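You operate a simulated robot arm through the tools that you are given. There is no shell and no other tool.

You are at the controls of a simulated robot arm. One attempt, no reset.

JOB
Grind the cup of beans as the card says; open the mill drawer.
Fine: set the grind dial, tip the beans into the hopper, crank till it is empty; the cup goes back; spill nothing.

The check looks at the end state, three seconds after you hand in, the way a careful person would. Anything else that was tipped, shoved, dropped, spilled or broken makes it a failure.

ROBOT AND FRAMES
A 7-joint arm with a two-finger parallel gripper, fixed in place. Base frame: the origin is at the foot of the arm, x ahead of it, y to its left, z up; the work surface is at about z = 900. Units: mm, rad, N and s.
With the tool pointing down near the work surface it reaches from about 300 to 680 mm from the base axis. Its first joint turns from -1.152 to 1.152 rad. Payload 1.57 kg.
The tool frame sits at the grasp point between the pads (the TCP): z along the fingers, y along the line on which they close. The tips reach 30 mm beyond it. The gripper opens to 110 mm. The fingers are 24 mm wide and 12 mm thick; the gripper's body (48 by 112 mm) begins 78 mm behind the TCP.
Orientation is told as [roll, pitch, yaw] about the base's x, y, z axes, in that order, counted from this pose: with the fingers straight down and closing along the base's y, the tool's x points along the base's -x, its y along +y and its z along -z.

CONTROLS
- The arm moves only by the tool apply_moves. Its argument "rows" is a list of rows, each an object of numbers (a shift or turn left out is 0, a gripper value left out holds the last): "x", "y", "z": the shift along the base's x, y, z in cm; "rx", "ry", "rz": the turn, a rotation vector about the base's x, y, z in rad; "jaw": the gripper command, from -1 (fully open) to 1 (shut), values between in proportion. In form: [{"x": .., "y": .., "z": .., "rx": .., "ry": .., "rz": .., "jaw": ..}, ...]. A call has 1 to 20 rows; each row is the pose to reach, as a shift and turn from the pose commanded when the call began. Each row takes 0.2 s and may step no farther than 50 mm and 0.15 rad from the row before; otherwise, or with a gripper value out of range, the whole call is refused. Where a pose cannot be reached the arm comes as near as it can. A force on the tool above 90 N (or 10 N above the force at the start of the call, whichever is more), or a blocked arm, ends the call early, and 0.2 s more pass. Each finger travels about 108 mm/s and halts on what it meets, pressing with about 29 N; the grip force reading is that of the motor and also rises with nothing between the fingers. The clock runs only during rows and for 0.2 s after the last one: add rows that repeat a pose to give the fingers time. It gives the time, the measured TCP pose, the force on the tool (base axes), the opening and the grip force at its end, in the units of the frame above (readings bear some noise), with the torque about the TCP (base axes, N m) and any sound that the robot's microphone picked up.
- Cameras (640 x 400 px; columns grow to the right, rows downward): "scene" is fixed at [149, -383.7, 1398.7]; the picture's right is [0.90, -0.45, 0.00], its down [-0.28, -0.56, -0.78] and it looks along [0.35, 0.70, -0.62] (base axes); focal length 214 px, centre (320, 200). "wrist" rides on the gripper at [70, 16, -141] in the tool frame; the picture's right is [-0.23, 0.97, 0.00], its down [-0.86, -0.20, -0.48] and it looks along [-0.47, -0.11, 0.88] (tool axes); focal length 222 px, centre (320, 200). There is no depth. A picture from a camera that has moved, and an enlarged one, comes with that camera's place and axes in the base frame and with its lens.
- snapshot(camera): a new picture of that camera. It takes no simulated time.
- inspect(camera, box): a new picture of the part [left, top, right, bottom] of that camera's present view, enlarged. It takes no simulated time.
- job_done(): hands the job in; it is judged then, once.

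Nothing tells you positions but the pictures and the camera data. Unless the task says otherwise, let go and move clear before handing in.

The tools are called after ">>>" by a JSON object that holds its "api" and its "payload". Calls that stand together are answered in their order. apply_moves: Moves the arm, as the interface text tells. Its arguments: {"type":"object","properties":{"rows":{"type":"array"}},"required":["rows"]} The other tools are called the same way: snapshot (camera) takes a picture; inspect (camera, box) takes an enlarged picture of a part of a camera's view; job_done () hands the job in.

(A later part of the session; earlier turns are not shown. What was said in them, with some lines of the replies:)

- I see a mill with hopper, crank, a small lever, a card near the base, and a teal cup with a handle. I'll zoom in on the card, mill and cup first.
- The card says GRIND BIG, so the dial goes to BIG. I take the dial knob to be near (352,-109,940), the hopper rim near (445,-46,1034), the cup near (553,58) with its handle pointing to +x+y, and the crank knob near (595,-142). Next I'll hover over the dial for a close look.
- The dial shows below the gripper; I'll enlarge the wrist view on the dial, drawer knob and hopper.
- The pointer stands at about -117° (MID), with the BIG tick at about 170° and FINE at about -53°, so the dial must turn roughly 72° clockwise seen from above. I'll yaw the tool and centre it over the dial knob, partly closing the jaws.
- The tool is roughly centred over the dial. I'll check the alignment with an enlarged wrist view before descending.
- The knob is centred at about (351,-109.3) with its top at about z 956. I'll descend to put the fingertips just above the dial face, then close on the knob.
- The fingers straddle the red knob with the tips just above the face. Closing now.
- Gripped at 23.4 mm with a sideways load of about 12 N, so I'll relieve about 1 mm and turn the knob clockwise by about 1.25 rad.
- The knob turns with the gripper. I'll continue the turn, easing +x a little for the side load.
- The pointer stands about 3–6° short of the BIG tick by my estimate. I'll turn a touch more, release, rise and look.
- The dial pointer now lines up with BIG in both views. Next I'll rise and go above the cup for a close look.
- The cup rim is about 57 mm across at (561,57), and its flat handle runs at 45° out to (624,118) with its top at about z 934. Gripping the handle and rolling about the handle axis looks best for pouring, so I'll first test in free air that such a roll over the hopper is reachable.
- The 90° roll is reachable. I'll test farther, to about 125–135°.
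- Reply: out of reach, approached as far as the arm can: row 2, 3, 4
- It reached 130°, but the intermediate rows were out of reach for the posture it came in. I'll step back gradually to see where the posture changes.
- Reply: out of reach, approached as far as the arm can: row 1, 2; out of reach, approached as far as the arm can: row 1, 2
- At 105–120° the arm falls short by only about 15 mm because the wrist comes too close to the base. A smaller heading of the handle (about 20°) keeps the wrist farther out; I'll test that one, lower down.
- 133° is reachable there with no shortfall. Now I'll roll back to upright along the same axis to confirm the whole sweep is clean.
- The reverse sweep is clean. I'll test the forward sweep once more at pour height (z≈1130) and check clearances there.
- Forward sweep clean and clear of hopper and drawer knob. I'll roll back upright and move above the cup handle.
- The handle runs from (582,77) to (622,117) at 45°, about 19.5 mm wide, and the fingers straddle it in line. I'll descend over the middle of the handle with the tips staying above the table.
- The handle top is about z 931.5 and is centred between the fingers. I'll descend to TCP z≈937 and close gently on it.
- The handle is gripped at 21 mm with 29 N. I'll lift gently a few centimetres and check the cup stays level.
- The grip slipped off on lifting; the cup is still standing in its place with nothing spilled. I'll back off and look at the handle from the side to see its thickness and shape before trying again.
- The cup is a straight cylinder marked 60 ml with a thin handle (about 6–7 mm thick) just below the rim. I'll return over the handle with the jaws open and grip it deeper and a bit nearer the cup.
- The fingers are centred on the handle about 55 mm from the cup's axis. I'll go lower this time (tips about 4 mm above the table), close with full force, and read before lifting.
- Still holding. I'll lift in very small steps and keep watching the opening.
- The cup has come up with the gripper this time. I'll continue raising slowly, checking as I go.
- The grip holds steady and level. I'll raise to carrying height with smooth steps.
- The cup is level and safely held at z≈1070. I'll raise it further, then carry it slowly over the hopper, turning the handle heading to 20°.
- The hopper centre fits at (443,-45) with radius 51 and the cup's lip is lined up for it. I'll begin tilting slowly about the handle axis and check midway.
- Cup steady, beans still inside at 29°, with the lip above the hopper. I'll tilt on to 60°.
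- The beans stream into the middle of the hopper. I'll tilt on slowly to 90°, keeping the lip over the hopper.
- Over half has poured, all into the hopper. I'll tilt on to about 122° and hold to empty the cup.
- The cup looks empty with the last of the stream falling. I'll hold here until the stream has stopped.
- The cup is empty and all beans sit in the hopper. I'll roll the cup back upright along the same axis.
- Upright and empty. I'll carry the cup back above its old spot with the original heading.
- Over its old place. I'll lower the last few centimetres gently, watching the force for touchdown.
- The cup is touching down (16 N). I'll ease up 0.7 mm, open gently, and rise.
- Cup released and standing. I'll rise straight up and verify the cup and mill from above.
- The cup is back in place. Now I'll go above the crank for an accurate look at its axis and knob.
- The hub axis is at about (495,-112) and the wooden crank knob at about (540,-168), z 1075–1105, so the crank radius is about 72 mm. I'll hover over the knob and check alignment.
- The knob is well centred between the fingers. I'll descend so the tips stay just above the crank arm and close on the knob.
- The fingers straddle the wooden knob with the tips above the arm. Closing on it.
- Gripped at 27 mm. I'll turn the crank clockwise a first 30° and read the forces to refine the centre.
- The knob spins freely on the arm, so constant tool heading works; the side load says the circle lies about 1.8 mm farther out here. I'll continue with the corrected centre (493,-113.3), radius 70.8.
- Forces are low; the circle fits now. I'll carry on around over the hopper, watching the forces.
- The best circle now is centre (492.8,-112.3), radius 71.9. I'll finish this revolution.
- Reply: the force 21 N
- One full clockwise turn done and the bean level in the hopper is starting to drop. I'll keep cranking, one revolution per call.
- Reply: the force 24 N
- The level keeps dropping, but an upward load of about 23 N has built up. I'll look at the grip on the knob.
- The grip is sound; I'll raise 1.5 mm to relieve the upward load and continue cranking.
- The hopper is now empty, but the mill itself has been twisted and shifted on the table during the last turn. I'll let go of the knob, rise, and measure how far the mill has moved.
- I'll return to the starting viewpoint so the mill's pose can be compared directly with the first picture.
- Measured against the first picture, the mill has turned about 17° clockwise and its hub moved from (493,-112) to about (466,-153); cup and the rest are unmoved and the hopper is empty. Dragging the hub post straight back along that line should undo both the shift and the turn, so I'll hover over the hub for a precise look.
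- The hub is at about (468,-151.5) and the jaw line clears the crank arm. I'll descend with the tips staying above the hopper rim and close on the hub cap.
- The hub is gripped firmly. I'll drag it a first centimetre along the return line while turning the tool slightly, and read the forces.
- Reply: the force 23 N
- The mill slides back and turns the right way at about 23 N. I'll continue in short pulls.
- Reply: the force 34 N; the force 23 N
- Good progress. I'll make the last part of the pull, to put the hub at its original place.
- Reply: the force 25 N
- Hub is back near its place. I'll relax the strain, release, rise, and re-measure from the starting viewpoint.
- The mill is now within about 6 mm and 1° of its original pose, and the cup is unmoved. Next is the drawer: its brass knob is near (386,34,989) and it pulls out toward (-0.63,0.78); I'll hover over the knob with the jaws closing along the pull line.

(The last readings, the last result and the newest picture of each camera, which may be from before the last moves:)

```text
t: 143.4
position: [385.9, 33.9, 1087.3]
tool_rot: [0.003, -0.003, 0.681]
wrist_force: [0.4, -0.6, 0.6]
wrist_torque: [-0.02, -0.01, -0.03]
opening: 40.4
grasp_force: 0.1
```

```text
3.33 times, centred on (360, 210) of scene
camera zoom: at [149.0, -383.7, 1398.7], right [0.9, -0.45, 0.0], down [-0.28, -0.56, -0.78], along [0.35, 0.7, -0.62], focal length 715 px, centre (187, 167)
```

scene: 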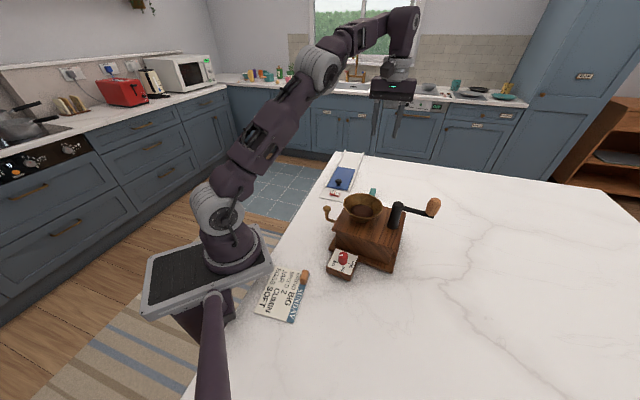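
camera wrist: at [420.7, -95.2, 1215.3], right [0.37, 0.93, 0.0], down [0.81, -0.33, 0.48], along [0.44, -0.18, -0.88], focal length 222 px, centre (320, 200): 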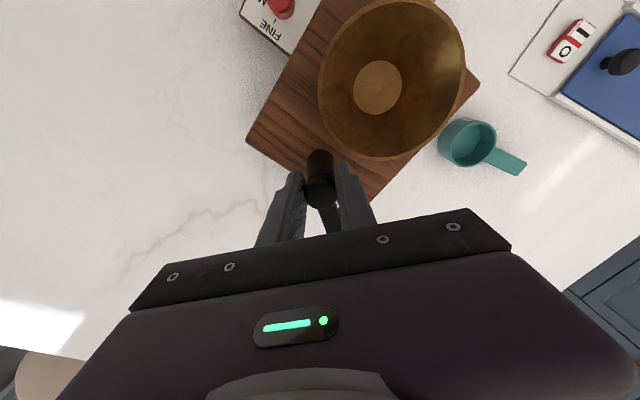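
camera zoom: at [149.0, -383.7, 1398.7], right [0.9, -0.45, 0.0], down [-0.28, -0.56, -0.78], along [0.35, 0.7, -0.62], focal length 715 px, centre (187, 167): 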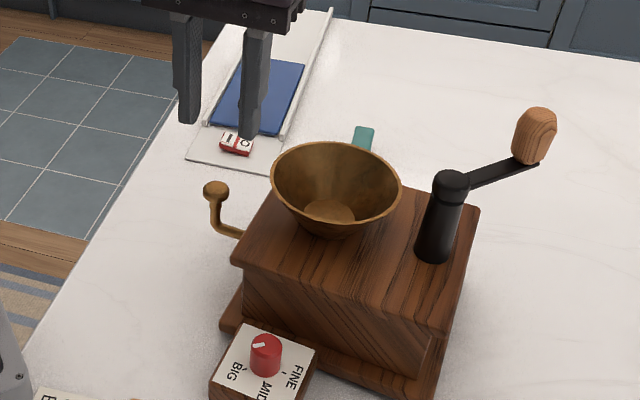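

The knob's centre is at about (387,38,987) with its horizontal stem near z 944 beneath. I'll descend so the tips stay above the stem, then close on the knob.

>>> {"api": "apply_moves", "payload": {"rows": [{"x": 0.1, "y": 0.35, "z": -2.5}, {"x": 0.1, "y": 0.35, "z": -5}, {"x": 0.1, "y": 0.35, "z": -7}, {"x": 0.1, "y": 0.35, "z": -7}]}}

>>> {"api": "inspect", "payload": {"camera": "wrist", "box": [240, 80, 400, 240]}}

>>> {"api": "inspect", "payload": {"camera": "scene", "box": [300, 150, 400, 250]}}

```text
t: 144.4
position: [387.9, 38.6, 1017.9]
tool_rot: [0.003, -0.003, 0.681]
wrist_force: [0.9, 0.0, 0.5]
wrist_torque: [-0.01, 0.03, -0.02]
opening: 40.1
grasp_force: 0.0
```

```text
2.50 times, centred on (320, 160) of wrist
camera zoom: at [323.3, 6.8, 1159.1], right [-0.44, 0.9, 0.0], down [0.79, 0.38, 0.48], along [0.43, 0.21, -0.88], focal length 555 px, centre (320, 300)
```

zoom: 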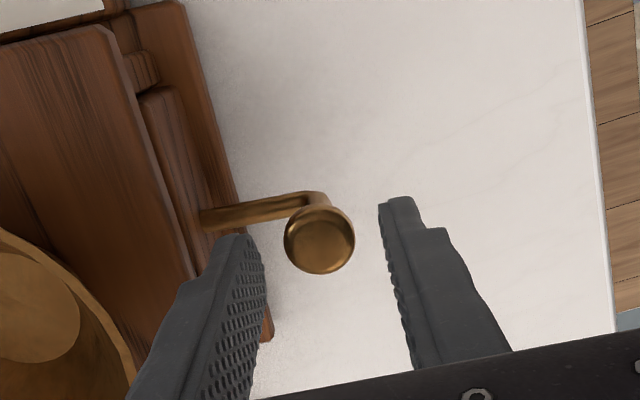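

```text
4.00 times, centred on (350, 200) of scene
camera zoom: at [149.0, -383.7, 1398.7], right [0.9, -0.45, 0.0], down [-0.28, -0.56, -0.78], along [0.35, 0.7, -0.62], focal length 858 px, centre (200, 200)
```

zoom: 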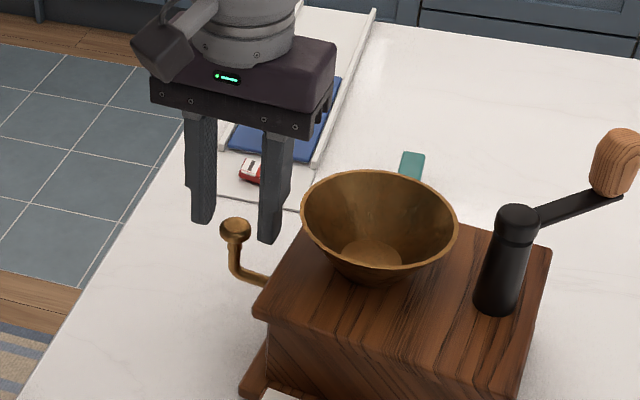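

>>> {"api": "apply_moves", "payload": {"rows": [{"z": -1}, {"z": -2}, {"z": -2.6}, {"z": -2.6}, {"z": -2.6, "jaw": 0.45}, {"z": -2.6, "jaw": 0.6}, {"z": -2.6, "jaw": 0.9}, {"z": -2.6, "jaw": 0.9}]}}

>>> {"api": "inspect", "payload": {"camera": "wrist", "box": [240, 80, 400, 240]}}

>>> {"api": "inspect", "payload": {"camera": "scene", "box": [300, 150, 460, 290]}}

```text
t: 146.2
position: [388.2, 37.1, 991.0]
tool_rot: [0.002, -0.001, 0.68]
wrist_force: [-3.7, 5.2, -0.5]
wrist_torque: [0.05, -0.04, 0.06]
opening: 23.2
grasp_force: 28.8
```

```text
2.50 times, centred on (320, 160) of wrist
camera zoom: at [323.3, 6.3, 1132.6], right [-0.44, 0.9, 0.0], down [0.79, 0.38, 0.48], along [0.43, 0.21, -0.88], focal length 555 px, centre (320, 300)
```

zoom: 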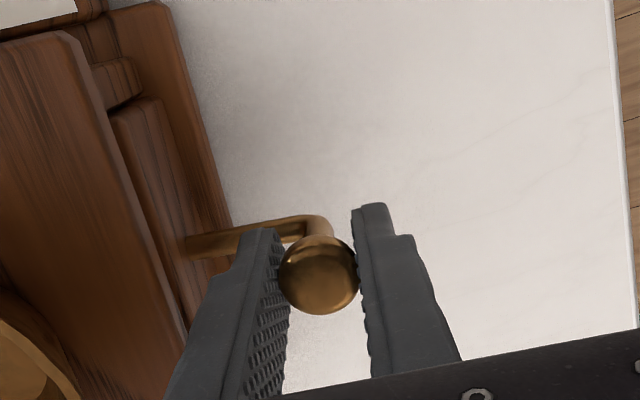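

```text
2.86 times, centred on (380, 220) of scene
camera zoom: at [148.9, -383.6, 1398.7], right [0.9, -0.45, 0.0], down [-0.28, -0.56, -0.78], along [0.35, 0.7, -0.62], focal length 613 px, centre (149, 143)
```

zoom: 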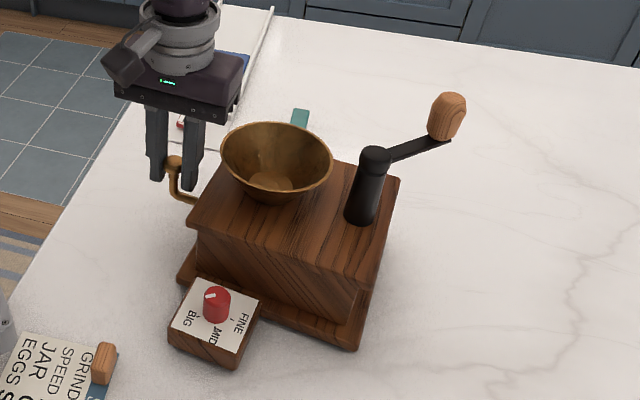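

Gripped. I'll pull the drawer slowly about 15 mm and check that it slides and the mill stays put.

>>> {"api": "apply_moves", "payload": {"rows": [{"x": -0.13, "y": 0.16}, {"x": -0.31, "y": 0.39}, {"x": -0.53, "y": 0.66}, {"x": -0.76, "y": 0.93}, {"x": -0.94, "y": 1.17}, {"x": -0.94, "y": 1.17}]}}

>>> {"api": "inspect", "payload": {"camera": "scene", "box": [300, 150, 460, 290]}}

>>> {"api": "inspect", "payload": {"camera": "wrist", "box": [200, 60, 400, 240]}}

```text
t: 147.6
position: [378.9, 48.6, 990.4]
tool_rot: [0.005, 0.001, 0.68]
wrist_force: [1.6, 1.0, -0.2]
wrist_torque: [-0.05, 0.08, 0.02]
opening: 23.4
grasp_force: 28.4
```

```text
2.86 times, centred on (380, 220) of scene
camera zoom: at [149.3, -383.6, 1398.7], right [0.9, -0.45, 0.0], down [-0.28, -0.56, -0.78], along [0.35, 0.7, -0.62], focal length 613 px, centre (149, 143)
```

zoom: 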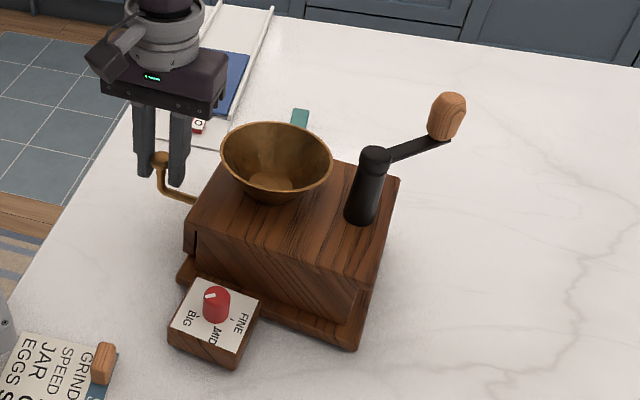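

```text
2.22 times, centred on (300, 150) of wrist
camera zoom: at [314.7, 17.8, 1132.9], right [-0.44, 0.9, 0.0], down [0.79, 0.38, 0.48], along [0.43, 0.21, -0.88], focal length 494 px, centre (364, 311)
```

zoom: 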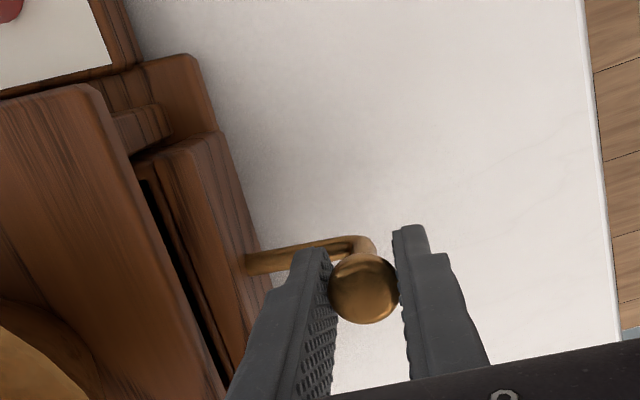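

The drawer slides freely and the mill stays put. I'll pull it on to about 60 mm.

>>> {"api": "apply_moves", "payload": {"rows": [{"x": -0.16, "y": 0.19}, {"x": -0.41, "y": 0.5}, {"x": -0.69, "y": 0.86}, {"x": -1.01, "y": 1.24}, {"x": -1.32, "y": 1.63}, {"x": -1.64, "y": 2.02}, {"x": -1.95, "y": 2.41}, {"x": -2.27, "y": 2.8}, {"x": -2.52, "y": 3.11}, {"x": -2.7, "y": 3.34}, {"x": -2.77, "y": 3.42}, {"x": -2.77, "y": 3.42}]}}

>>> {"api": "inspect", "payload": {"camera": "scene", "box": [300, 150, 460, 290]}}

>>> {"api": "inspect", "payload": {"camera": "wrist", "box": [160, 60, 400, 240]}}

```text
t: 150.2
position: [351.8, 82.3, 991.2]
tool_rot: [0.001, 0.0, 0.682]
wrist_force: [13.2, 10.4, 5.8]
wrist_torque: [0.1, -0.04, 0.13]
opening: 23.4
grasp_force: 29.1
```

```text
2.86 times, centred on (380, 220) of scene
camera zoom: at [149.3, -383.5, 1398.7], right [0.9, -0.45, 0.0], down [-0.28, -0.56, -0.78], along [0.35, 0.7, -0.62], focal length 613 px, centre (149, 143)
```

zoom: 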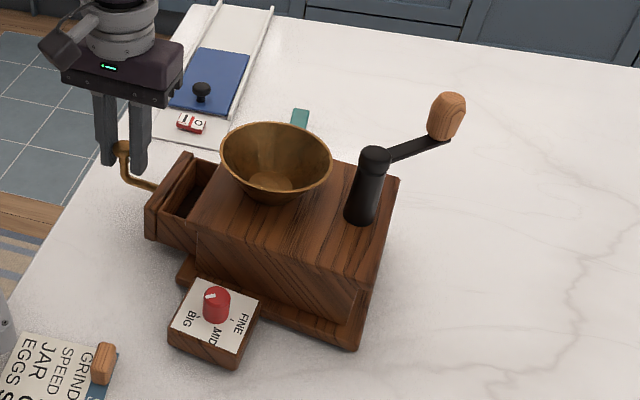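

```text
2.22 times, centred on (280, 150) of wrist
camera zoom: at [287.0, 52.4, 1132.5], right [-0.44, 0.9, 0.0], down [0.79, 0.38, 0.48], along [0.43, 0.21, -0.88], focal length 494 px, centre (409, 311)
```

zoom: 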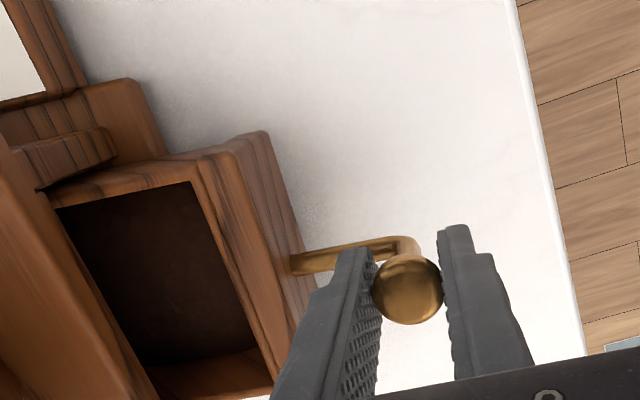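

The drawer is open about 58 mm with the grind visible inside, and the mill hasn't moved. A slight sideways load shows the true slide direction is nearer 127°; I'll relieve it and pull a little farther.

>>> {"api": "apply_moves", "payload": {"rows": [{"x": 0.07, "y": 0.06}, {"x": 0.13, "y": 0.11}, {"x": 0.01, "y": 0.27}, {"x": -0.11, "y": 0.43}, {"x": -0.11, "y": 0.43}]}}

>>> {"api": "apply_moves", "payload": {"rows": [{"x": -0.12, "y": 0.16}, {"x": -0.24, "y": 0.32}, {"x": -0.36, "y": 0.48}, {"x": -0.36, "y": 0.48}]}}

>>> {"api": "inspect", "payload": {"camera": "scene", "box": [300, 150, 460, 290]}}

```text
t: 151.4
position: [349.4, 86.0, 990.8]
tool_rot: [0.003, 0.003, 0.682]
wrist_force: [1.9, 0.8, 1.3]
wrist_torque: [-0.1, 0.1, 0.04]
opening: 23.3
grasp_force: 28.7
```

```text
t: 152.4
position: [345.0, 92.1, 990.1]
tool_rot: [0.002, 0.001, 0.681]
wrist_force: [-4.0, -1.5, 0.0]
wrist_torque: [-0.08, 0.08, -0.01]
opening: 23.2
grasp_force: 29.0
```

```text
2.86 times, centred on (380, 220) of scene
camera zoom: at [148.9, -383.8, 1398.7], right [0.9, -0.45, 0.0], down [-0.28, -0.56, -0.78], along [0.35, 0.7, -0.62], focal length 613 px, centre (149, 143)
```

zoom: 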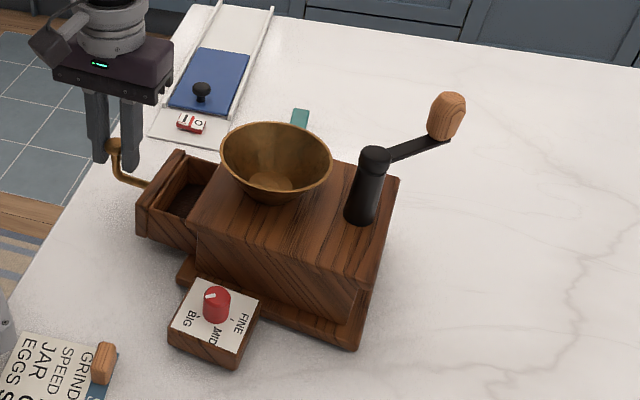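

The drawer stands open about 68 mm. I'll release the knob and rise clear.

>>> {"api": "apply_moves", "payload": {"rows": [{"jaw": 0.55}, {"jaw": 0.4}, {"jaw": 0.25}, {"jaw": 0.25}, {"z": 1}, {"z": 3}, {"z": 6}, {"z": 10}, {"z": 14}, {"z": 18}, {"z": 18}]}}

>>> {"api": "snapshot", "payload": {"camera": "wrist"}}

>>> {"api": "inspect", "payload": {"camera": "scene", "box": [300, 150, 460, 290]}}

>>> {"api": "inspect", "payload": {"camera": "scene", "box": [315, 235, 371, 285]}}

```text
t: 154.8
position: [345.7, 91.2, 1170.9]
tool_rot: [0.001, 0.0, 0.683]
wrist_force: [-0.2, 0.9, -0.8]
wrist_torque: [-0.01, -0.02, 0.02]
opening: 40.8
grasp_force: 0.0
```

```text
taken
camera wrist: at [281.7, 60.5, 1313.6], right [-0.44, 0.9, 0.0], down [0.79, 0.38, 0.48], along [0.43, 0.21, -0.88], focal length 222 px, centre (320, 200)
```

wrist: 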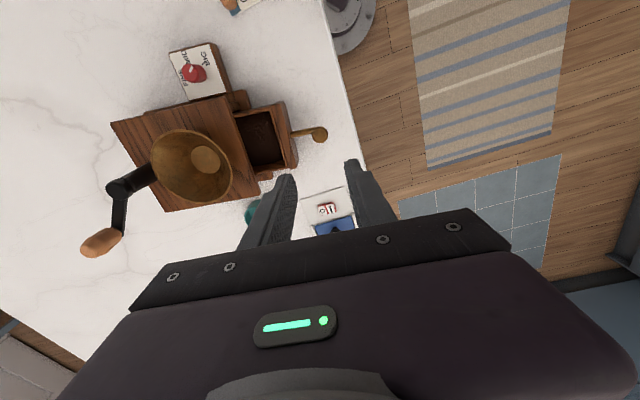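

```text
2.86 times, centred on (380, 220) of scene
camera zoom: at [149.0, -383.7, 1398.7], right [0.9, -0.45, 0.0], down [-0.28, -0.56, -0.78], along [0.35, 0.7, -0.62], focal length 613 px, centre (149, 143)
```

zoom: 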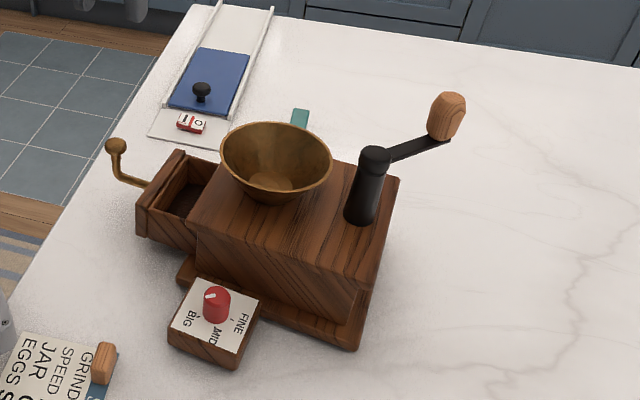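

```text
8.00 times, centred on (343, 260) of scene
camera zoom: at [149.0, -383.7, 1398.7], right [0.9, -0.45, 0.0], down [-0.28, -0.56, -0.78], along [0.35, 0.7, -0.62], focal length 1716 px, centre (136, -280)
```

zoom: 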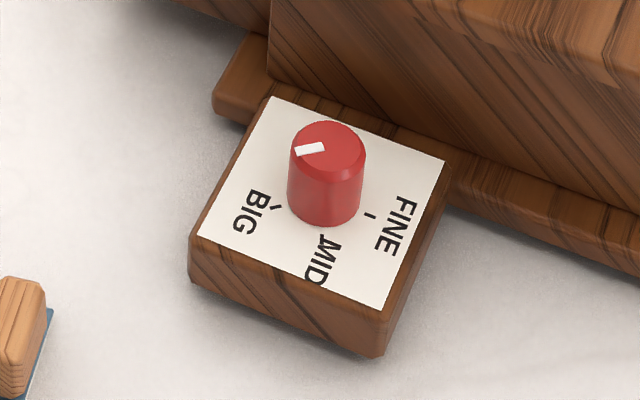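

Drawer open and knob released. The dial still points to BIG. I'll compare the mill's pose with the earlier fixed-camera view more exactly.

>>> {"api": "inspect", "payload": {"camera": "scene", "box": [310, 180, 450, 280]}}

>>> {"api": "inspect", "payload": {"camera": "scene", "box": [340, 170, 400, 210]}}

```text
4.00 times, centred on (380, 230) of scene
camera zoom: at [149.0, -383.7, 1398.7], right [0.9, -0.45, 0.0], down [-0.28, -0.56, -0.78], along [0.35, 0.7, -0.62], focal length 858 px, centre (80, 80)
```

zoom: 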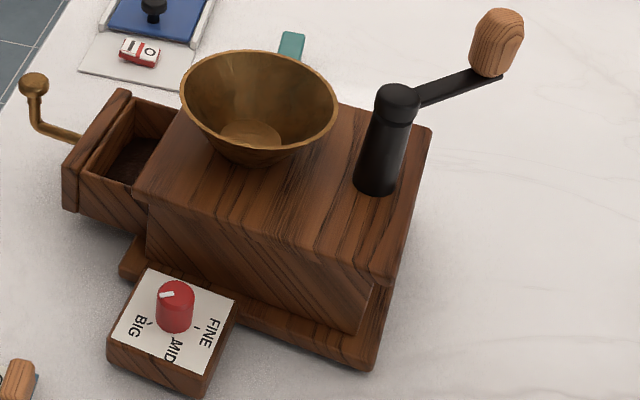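

```text
10.00 times, centred on (370, 190) of scene
camera zoom: at [149.0, -383.7, 1398.7], right [0.9, -0.45, 0.0], down [-0.28, -0.56, -0.78], along [0.35, 0.7, -0.62], focal length 2145 px, centre (-180, 300)
```

zoom: 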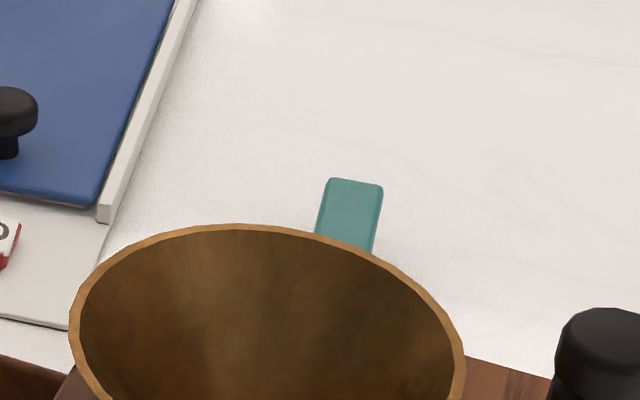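

Cup is within about 1.5 mm of its start. The mill is still turned about 2.5° clockwise about its front corner (up to ~9 mm at the corner nearest the cup), so I'll nudge that top corner back gently with the closed fingers, well above cup height. First I'll look at the corner closely.

>>> {"api": "apply_moves", "payload": {"rows": [{"x": 2, "y": -0.4, "z": 0, "jaw": 1}, {"x": 5, "y": -1.2, "z": 0}, {"x": 8, "y": -2, "z": -1}, {"x": 11, "y": -2.8, "z": -3}, {"x": 14, "y": -3.5, "z": -5}, {"x": 16.9, "y": -4.1, "z": -7, "rz": 0.027}, {"x": 16.9, "y": -4.1, "z": -7, "rz": 0.027}]}}

>>> {"api": "snapshot", "payload": {"camera": "wrist"}}

>>> {"api": "inspect", "payload": {"camera": "wrist", "box": [220, 0, 400, 200]}}

```text
t: 156.4
position: [515.1, 51.5, 1098.6]
tool_rot: [0.002, -0.002, 0.707]
wrist_force: [-0.4, 0.1, 0.2]
wrist_torque: [0.03, 0.02, -0.01]
opening: 0.0
grasp_force: 21.1
```

```text
taken
camera wrist: at [451.4, 19.4, 1241.2], right [-0.46, 0.89, 0.0], down [0.78, 0.4, 0.48], along [0.42, 0.22, -0.88], focal length 222 px, centre (320, 200)
```

wrist: 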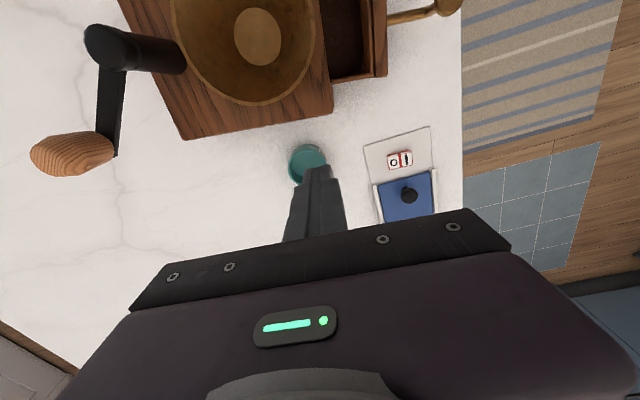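

```text
2.00 times, centred on (310, 100) of wrist
camera zoom: at [451.4, 19.4, 1241.2], right [-0.46, 0.89, 0.0], down [0.78, 0.4, 0.48], along [0.42, 0.22, -0.88], focal length 444 px, centre (340, 400)
```

zoom: 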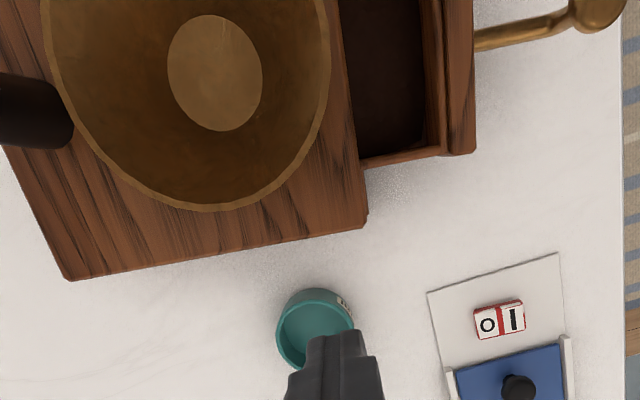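

The near top corner is at about (473,48). I'll lower the closed fingers just outside that edge with tips at z≈976, above the cup.

>>> {"api": "apply_moves", "payload": {"rows": [{"x": -0.4, "y": -0.4, "z": -2}, {"x": -0.7, "y": -0.75, "z": -4}, {"x": -0.7, "y": -0.75, "z": -6}, {"x": -0.7, "y": -0.75, "z": -8}, {"x": -0.7, "y": -0.75, "z": -9.3}, {"x": -0.7, "y": -0.75, "z": -9.3}]}}

>>> {"api": "inspect", "payload": {"camera": "wrist", "box": [240, 60, 400, 220]}}

>>> {"api": "inspect", "payload": {"camera": "scene", "box": [310, 130, 450, 280]}}

```text
t: 157.8
position: [507.9, 44.4, 1005.4]
tool_rot: [0.004, -0.003, 0.711]
wrist_force: [-0.6, -0.4, -0.8]
wrist_torque: [0.0, 0.02, -0.02]
opening: 0.1
grasp_force: 20.9
```

```text
2.50 times, centred on (320, 140) of wrist
camera zoom: at [444.8, 11.0, 1148.3], right [-0.46, 0.89, 0.0], down [0.78, 0.4, 0.48], along [0.42, 0.22, -0.88], focal length 555 px, centre (320, 350)
```

zoom: 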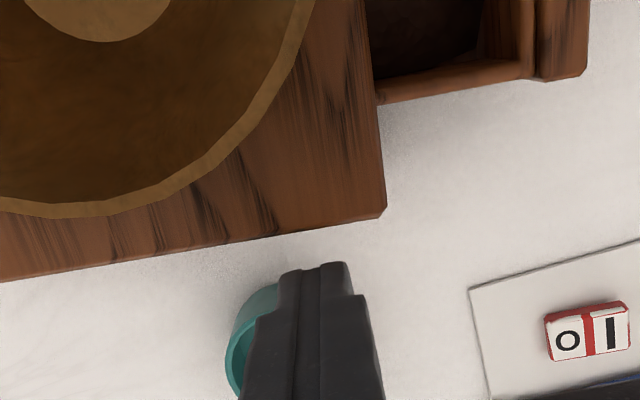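

```text
2.67 times, centred on (380, 205) of scene
camera zoom: at [149.0, -383.7, 1398.7], right [0.9, -0.45, 0.0], down [-0.28, -0.56, -0.78], along [0.35, 0.7, -0.62], focal length 572 px, centre (160, 187)
```

zoom: 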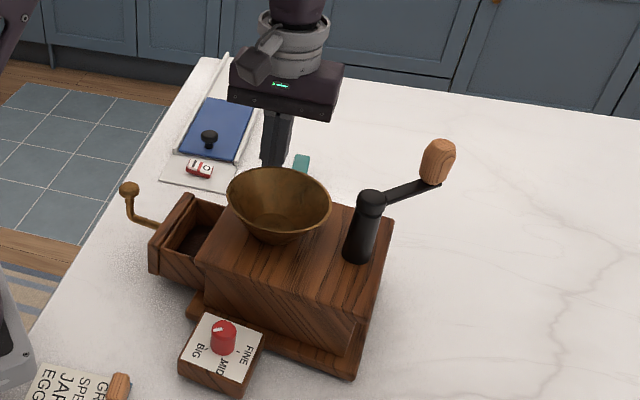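

>>> {"api": "apply_moves", "payload": {"rows": [{"x": -0.4, "y": -0.3}, {"x": -0.8, "y": -0.6}, {"x": -0.96, "y": -0.72}, {"x": -0.96, "y": -0.72}]}}

>>> {"api": "apply_moves", "payload": {"rows": [{"x": -0.12, "y": -0.09}, {"x": -0.24, "y": -0.18}, {"x": -0.24, "y": -0.18}]}}

>>> {"api": "inspect", "payload": {"camera": "wrist", "box": [240, 60, 400, 220]}}

```text
t: 158.8
position: [499.3, 36.3, 1006.8]
tool_rot: [0.001, -0.003, 0.708]
wrist_force: [0.3, 0.8, -0.7]
wrist_torque: [-0.01, 0.01, 0.0]
opening: 0.0
grasp_force: 21.6
```

```text
t: 159.6
position: [496.9, 36.2, 1007.0]
tool_rot: [0.002, -0.002, 0.708]
wrist_force: [9.6, 6.2, -4.4]
wrist_torque: [0.09, -0.25, 0.01]
opening: 0.0
grasp_force: 21.5
```

```text
2.50 times, centred on (320, 140) of wrist
camera zoom: at [432.9, 3.1, 1149.7], right [-0.46, 0.89, 0.0], down [0.78, 0.4, 0.48], along [0.43, 0.22, -0.88], focal length 555 px, centre (320, 350)
```

zoom: 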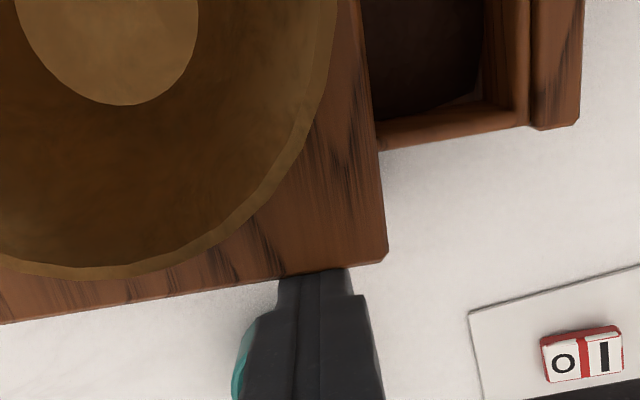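

Contact at about 11 N. I'll push in small increments and compare with the reference view.

>>> {"api": "apply_moves", "payload": {"rows": [{"x": -0.12, "y": -0.09}, {"x": -0.24, "y": -0.18}, {"x": -0.36, "y": -0.27}, {"x": -0.44, "y": -0.33}, {"x": -0.44, "y": -0.33}]}}

>>> {"api": "inspect", "payload": {"camera": "scene", "box": [310, 180, 450, 280]}}

>>> {"api": "inspect", "payload": {"camera": "scene", "box": [315, 235, 371, 285]}}

```text
t: 160.8
position: [491.9, 31.4, 1007.3]
tool_rot: [0.002, -0.004, 0.709]
wrist_force: [13.1, 28.0, 3.9]
wrist_torque: [0.47, -0.11, -0.2]
opening: 0.0
grasp_force: 21.5
```

```text
4.00 times, centred on (380, 230) of scene
camera zoom: at [149.3, -382.9, 1398.9], right [0.9, -0.45, 0.0], down [-0.28, -0.56, -0.78], along [0.35, 0.7, -0.62], focal length 858 px, centre (80, 80)
```

zoom: 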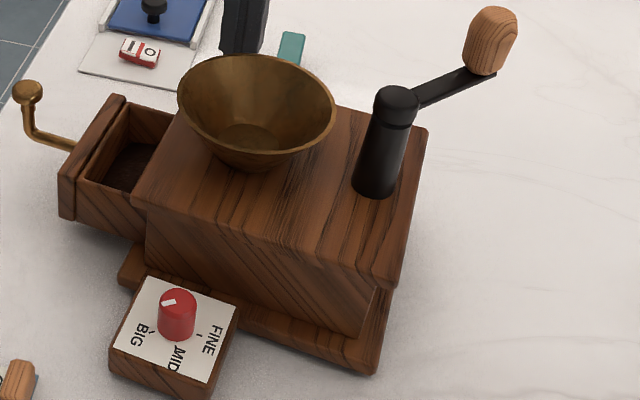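

```text
8.00 times, centred on (343, 260) of scene
camera zoom: at [149.3, -382.9, 1398.9], right [0.9, -0.45, 0.0], down [-0.28, -0.56, -0.78], along [0.35, 0.7, -0.62], focal length 1716 px, centre (136, -280)
```

zoom: 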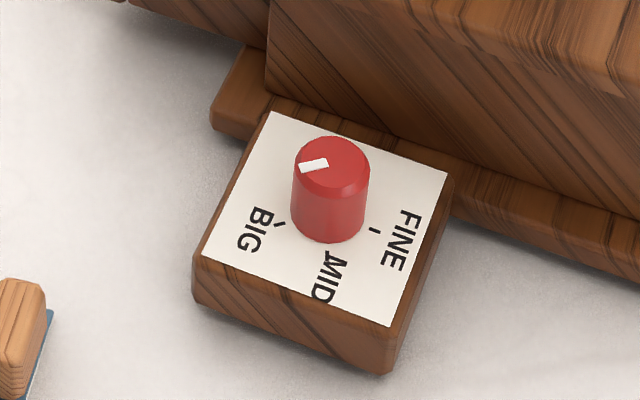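

The mill now matches its original view to within about 3 mm with no visible turn. I'll back off and rise clear.

>>> {"api": "apply_moves", "payload": {"rows": [{"x": 0.1, "y": 0.15}, {"x": 0.3, "y": 0.3}, {"x": 0.7, "y": 0.6}, {"x": 1.3, "y": 1.0}, {"x": 1.3, "y": 1.0, "z": 2}, {"x": 1.3, "y": 1.0, "z": 6}, {"x": 1.3, "y": 1.0, "z": 10}, {"x": 1.3, "y": 1.0, "z": 14}, {"x": 1.3, "y": 1.0, "z": 18}, {"x": 1.3, "y": 1.0, "z": 20}]}}

>>> {"api": "apply_moves", "payload": {"rows": [{"x": -2.5, "y": 0.5, "z": 1, "rz": -0.12}, {"x": -5, "y": 1.0, "z": 2, "rz": -0.24}, {"x": -7.5, "y": 1.5, "z": 3.5, "rz": -0.36}, {"x": -10, "y": 2, "z": 5, "rz": -0.48}, {"x": -12.5, "y": 2.6, "z": 6.5, "rz": -0.6}, {"x": -15, "y": 3.2, "z": 8, "rz": -0.709}, {"x": -15, "y": 3.2, "z": 8, "rz": -0.709, "jaw": -1}, {"x": -15, "y": 3.2, "z": 8, "rz": -0.709}, {"x": -15, "y": 3.2, "z": 8, "rz": -0.709}]}}

>>> {"api": "snapshot", "payload": {"camera": "scene"}}

>>> {"api": "inspect", "payload": {"camera": "scene", "box": [310, 180, 450, 280]}}

>>> {"api": "inspect", "payload": {"camera": "scene", "box": [315, 235, 371, 285]}}

>>> {"api": "inspect", "payload": {"camera": "wrist", "box": [200, 100, 430, 240]}}

```text
t: 163.0
position: [503.3, 40.6, 1208.2]
tool_rot: [0.002, 0.002, 0.709]
wrist_force: [-0.3, 0.0, 0.6]
wrist_torque: [0.0, 0.03, 0.02]
opening: 0.0
grasp_force: 21.4
```

```text
t: 165.0
position: [356.8, 73.1, 1287.0]
tool_rot: [0.002, -0.002, -0.001]
wrist_force: [0.7, -0.4, 0.0]
wrist_torque: [-0.04, -0.03, 0.01]
opening: 110.0
grasp_force: 0.0
```

```text
taken
```

scene: 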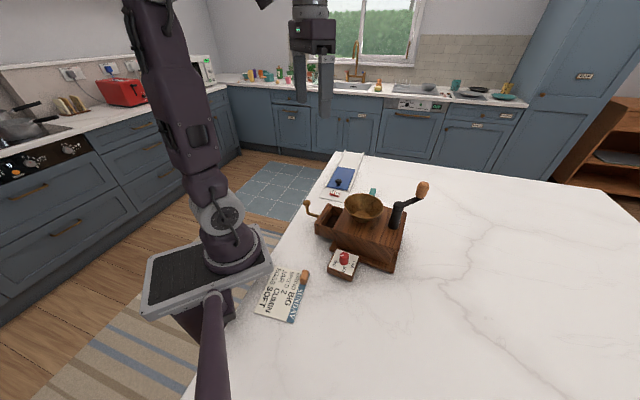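

```text
4.00 times, centred on (380, 230) of scene
camera zoom: at [149.0, -383.7, 1398.7], right [0.9, -0.45, 0.0], down [-0.28, -0.56, -0.78], along [0.35, 0.7, -0.62], focal length 858 px, centre (80, 80)
```

zoom: 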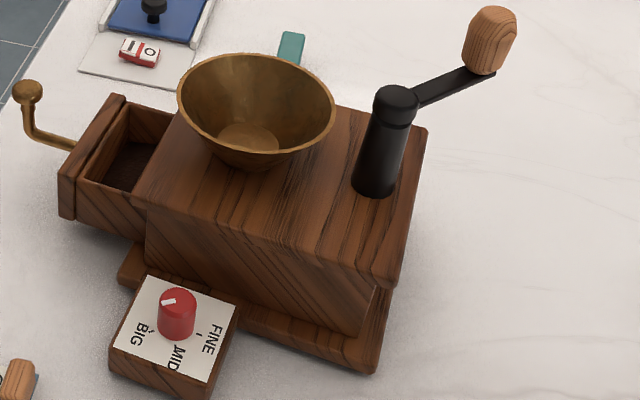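

```text
8.00 times, centred on (343, 260) of scene
camera zoom: at [149.0, -383.7, 1398.7], right [0.9, -0.45, 0.0], down [-0.28, -0.56, -0.78], along [0.35, 0.7, -0.62], focal length 1716 px, centre (136, -280)
```

zoom: 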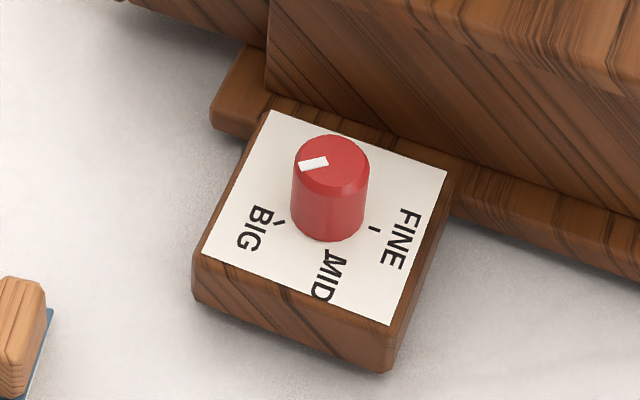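

```text
2.78 times, centred on (315, 170) of wrist
camera zoom: at [286.8, 90.3, 1429.0], right [0.23, 0.97, 0.0], down [0.85, -0.2, 0.48], along [0.47, -0.11, -0.88], focal length 618 px, centre (334, 284)
```

zoom: 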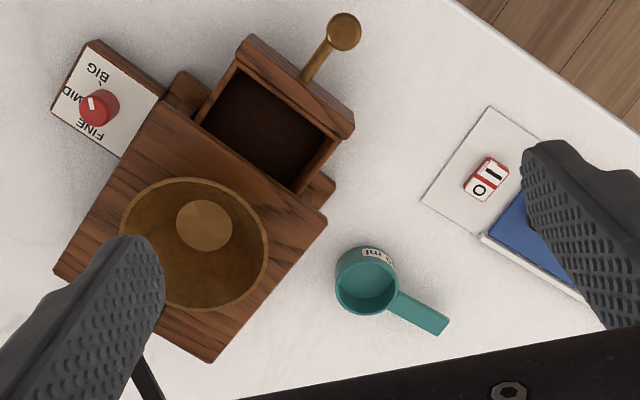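

Everything stands as at the start except the open drawer and crank position. I'll go back over the dial for one exact check of the pointer.

>>> {"api": "apply_moves", "payload": {"rows": [{"x": 0, "y": -2.5, "z": -2, "rz": -0.1, "jaw": 0.1}, {"x": -0.1, "y": -5, "z": -4, "rz": -0.2}, {"x": -0.2, "y": -7.5, "z": -6, "rz": -0.3}, {"x": -0.3, "y": -10, "z": -8.5, "rz": -0.4}, {"x": -0.4, "y": -12.5, "z": -11, "rz": -0.5}, {"x": -0.5, "y": -15, "z": -14, "rz": -0.6}, {"x": -0.55, "y": -17.5, "z": -17, "rz": -0.671}, {"x": -0.55, "y": -18.2, "z": -20, "rz": -0.671}, {"x": -0.55, "y": -18.2, "z": -21, "rz": -0.671}, {"x": -0.55, "y": -18.2, "z": -21, "rz": -0.671}]}}

>>> {"api": "inspect", "payload": {"camera": "wrist", "box": [285, 105, 365, 185]}}

```text
t: 167.2
position: [350.7, -109.0, 1077.1]
tool_rot: [0.001, 0.001, -0.671]
wrist_force: [0.7, -0.3, 0.1]
wrist_torque: [-0.02, 0.02, 0.02]
opening: 49.2
grasp_force: 0.1
```

```text
5.00 times, centred on (325, 145) of wrist
camera zoom: at [304.9, -51.8, 1219.2], right [0.78, 0.62, 0.0], down [0.54, -0.69, 0.48], along [0.3, -0.37, -0.88], focal length 1111 px, centre (295, 475)
```

zoom: 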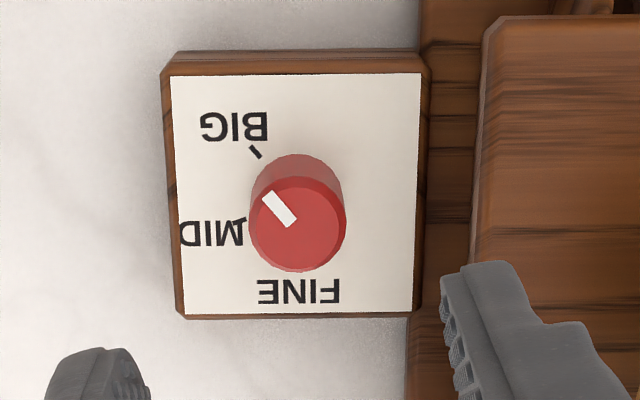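

The pointer sits right on the BIG tick. I'll retreat to the start pose and take a last look at the hopper, cup and drawer.

>>> {"api": "apply_moves", "payload": {"rows": [{"z": 3}, {"z": 7}, {"x": 0.1, "y": 2.5, "z": 10, "rz": 0.1}, {"x": 0.1, "y": 5, "z": 13, "rz": 0.2}, {"x": 0.2, "y": 7.5, "z": 15, "rz": 0.3}, {"x": 0.3, "y": 10, "z": 17, "rz": 0.4}, {"x": 0.4, "y": 12.5, "z": 19, "rz": 0.5}, {"x": 0.5, "y": 15, "z": 20, "rz": 0.6}, {"x": 0.5, "y": 18.2, "z": 21, "rz": 0.671, "jaw": -1}, {"x": 0.5, "y": 18.2, "z": 21, "rz": 0.671}, {"x": 0.5, "y": 18.2, "z": 21, "rz": 0.671}]}}

>>> {"api": "snapshot", "payload": {"camera": "wrist"}}

>>> {"api": "inspect", "payload": {"camera": "scene", "box": [310, 180, 410, 250]}}

>>> {"api": "inspect", "payload": {"camera": "wrist", "box": [230, 90, 380, 240]}}

```text
t: 169.6
position: [353.8, 74.7, 1286.7]
tool_rot: [0.002, -0.003, -0.003]
wrist_force: [-0.5, 0.0, 0.2]
wrist_torque: [0.02, -0.04, -0.03]
opening: 110.0
grasp_force: 0.1
```

```text
taken
camera wrist: at [284.5, 91.6, 1430.0], right [0.23, 0.97, 0.0], down [0.85, -0.2, 0.48], along [0.47, -0.11, -0.88], focal length 222 px, centre (320, 200)
```

wrist: 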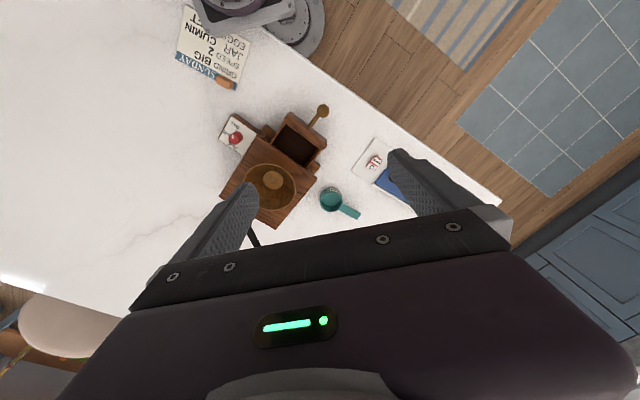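

```text
5.71 times, centred on (360, 215) of scene
camera zoom: at [149.0, -383.7, 1398.7], right [0.9, -0.45, 0.0], down [-0.28, -0.56, -0.78], along [0.35, 0.7, -0.62], focal length 1226 px, centre (91, 114)
```

zoom: 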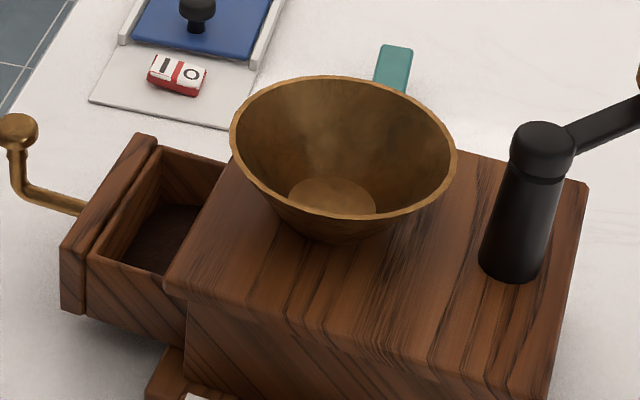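

```text
2.67 times, centred on (305, 165) of wrist
camera zoom: at [284.5, 91.6, 1430.0], right [0.23, 0.97, 0.0], down [0.85, -0.2, 0.48], along [0.47, -0.11, -0.88], focal length 592 px, centre (360, 293)
```

zoom: 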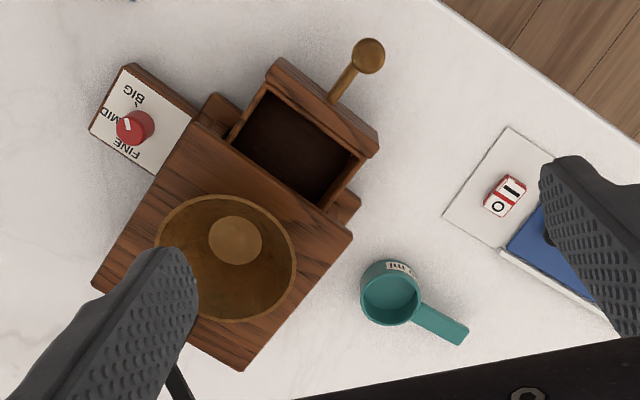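

The hopper is empty, the ground coffee lies in the open drawer and the dial is on BIG. The cup is empty and back in its place, nothing is spilled, and the arm is clear. The mill was twisted while I cranked, but it is back within about 3 mm of its start. I'm handing in.

>>> {"api": "job_done", "payload": {}}

```text
The job is handed in.
```

I ground the beans on BIG, as the card says, and handed the job in. I haven't seen the check's verdict. One thing went wrong on the way: the mill got shoved while I was cranking.

| Item | State at hand-in |
|---|---|
| Dial | On the BIG mark |
| Hopper | Empty, after about four turns of the crank |
| Drawer | Open about 68 mm, with the ground coffee in it |
| Cup | Empty and standing within about 1.5 mm of where it started |
| Spills | None that I can see |

- **Mill shoved:** on the last turn of the crank the mill twisted about 17° and its hub slid about 48 mm across the table. I dragged it back by the hub and nudged one corner. It now matches the starting view to within about 3 mm, with no visible turn. If the check counts any shove along the way, this could fail it.
- **Cup slip:** my first grip on the cup handle slipped as I lifted. The cup stayed upright in its place and nothing spilled, and the second grip held.
- **Crank:** it now points in a different direction than at the start.
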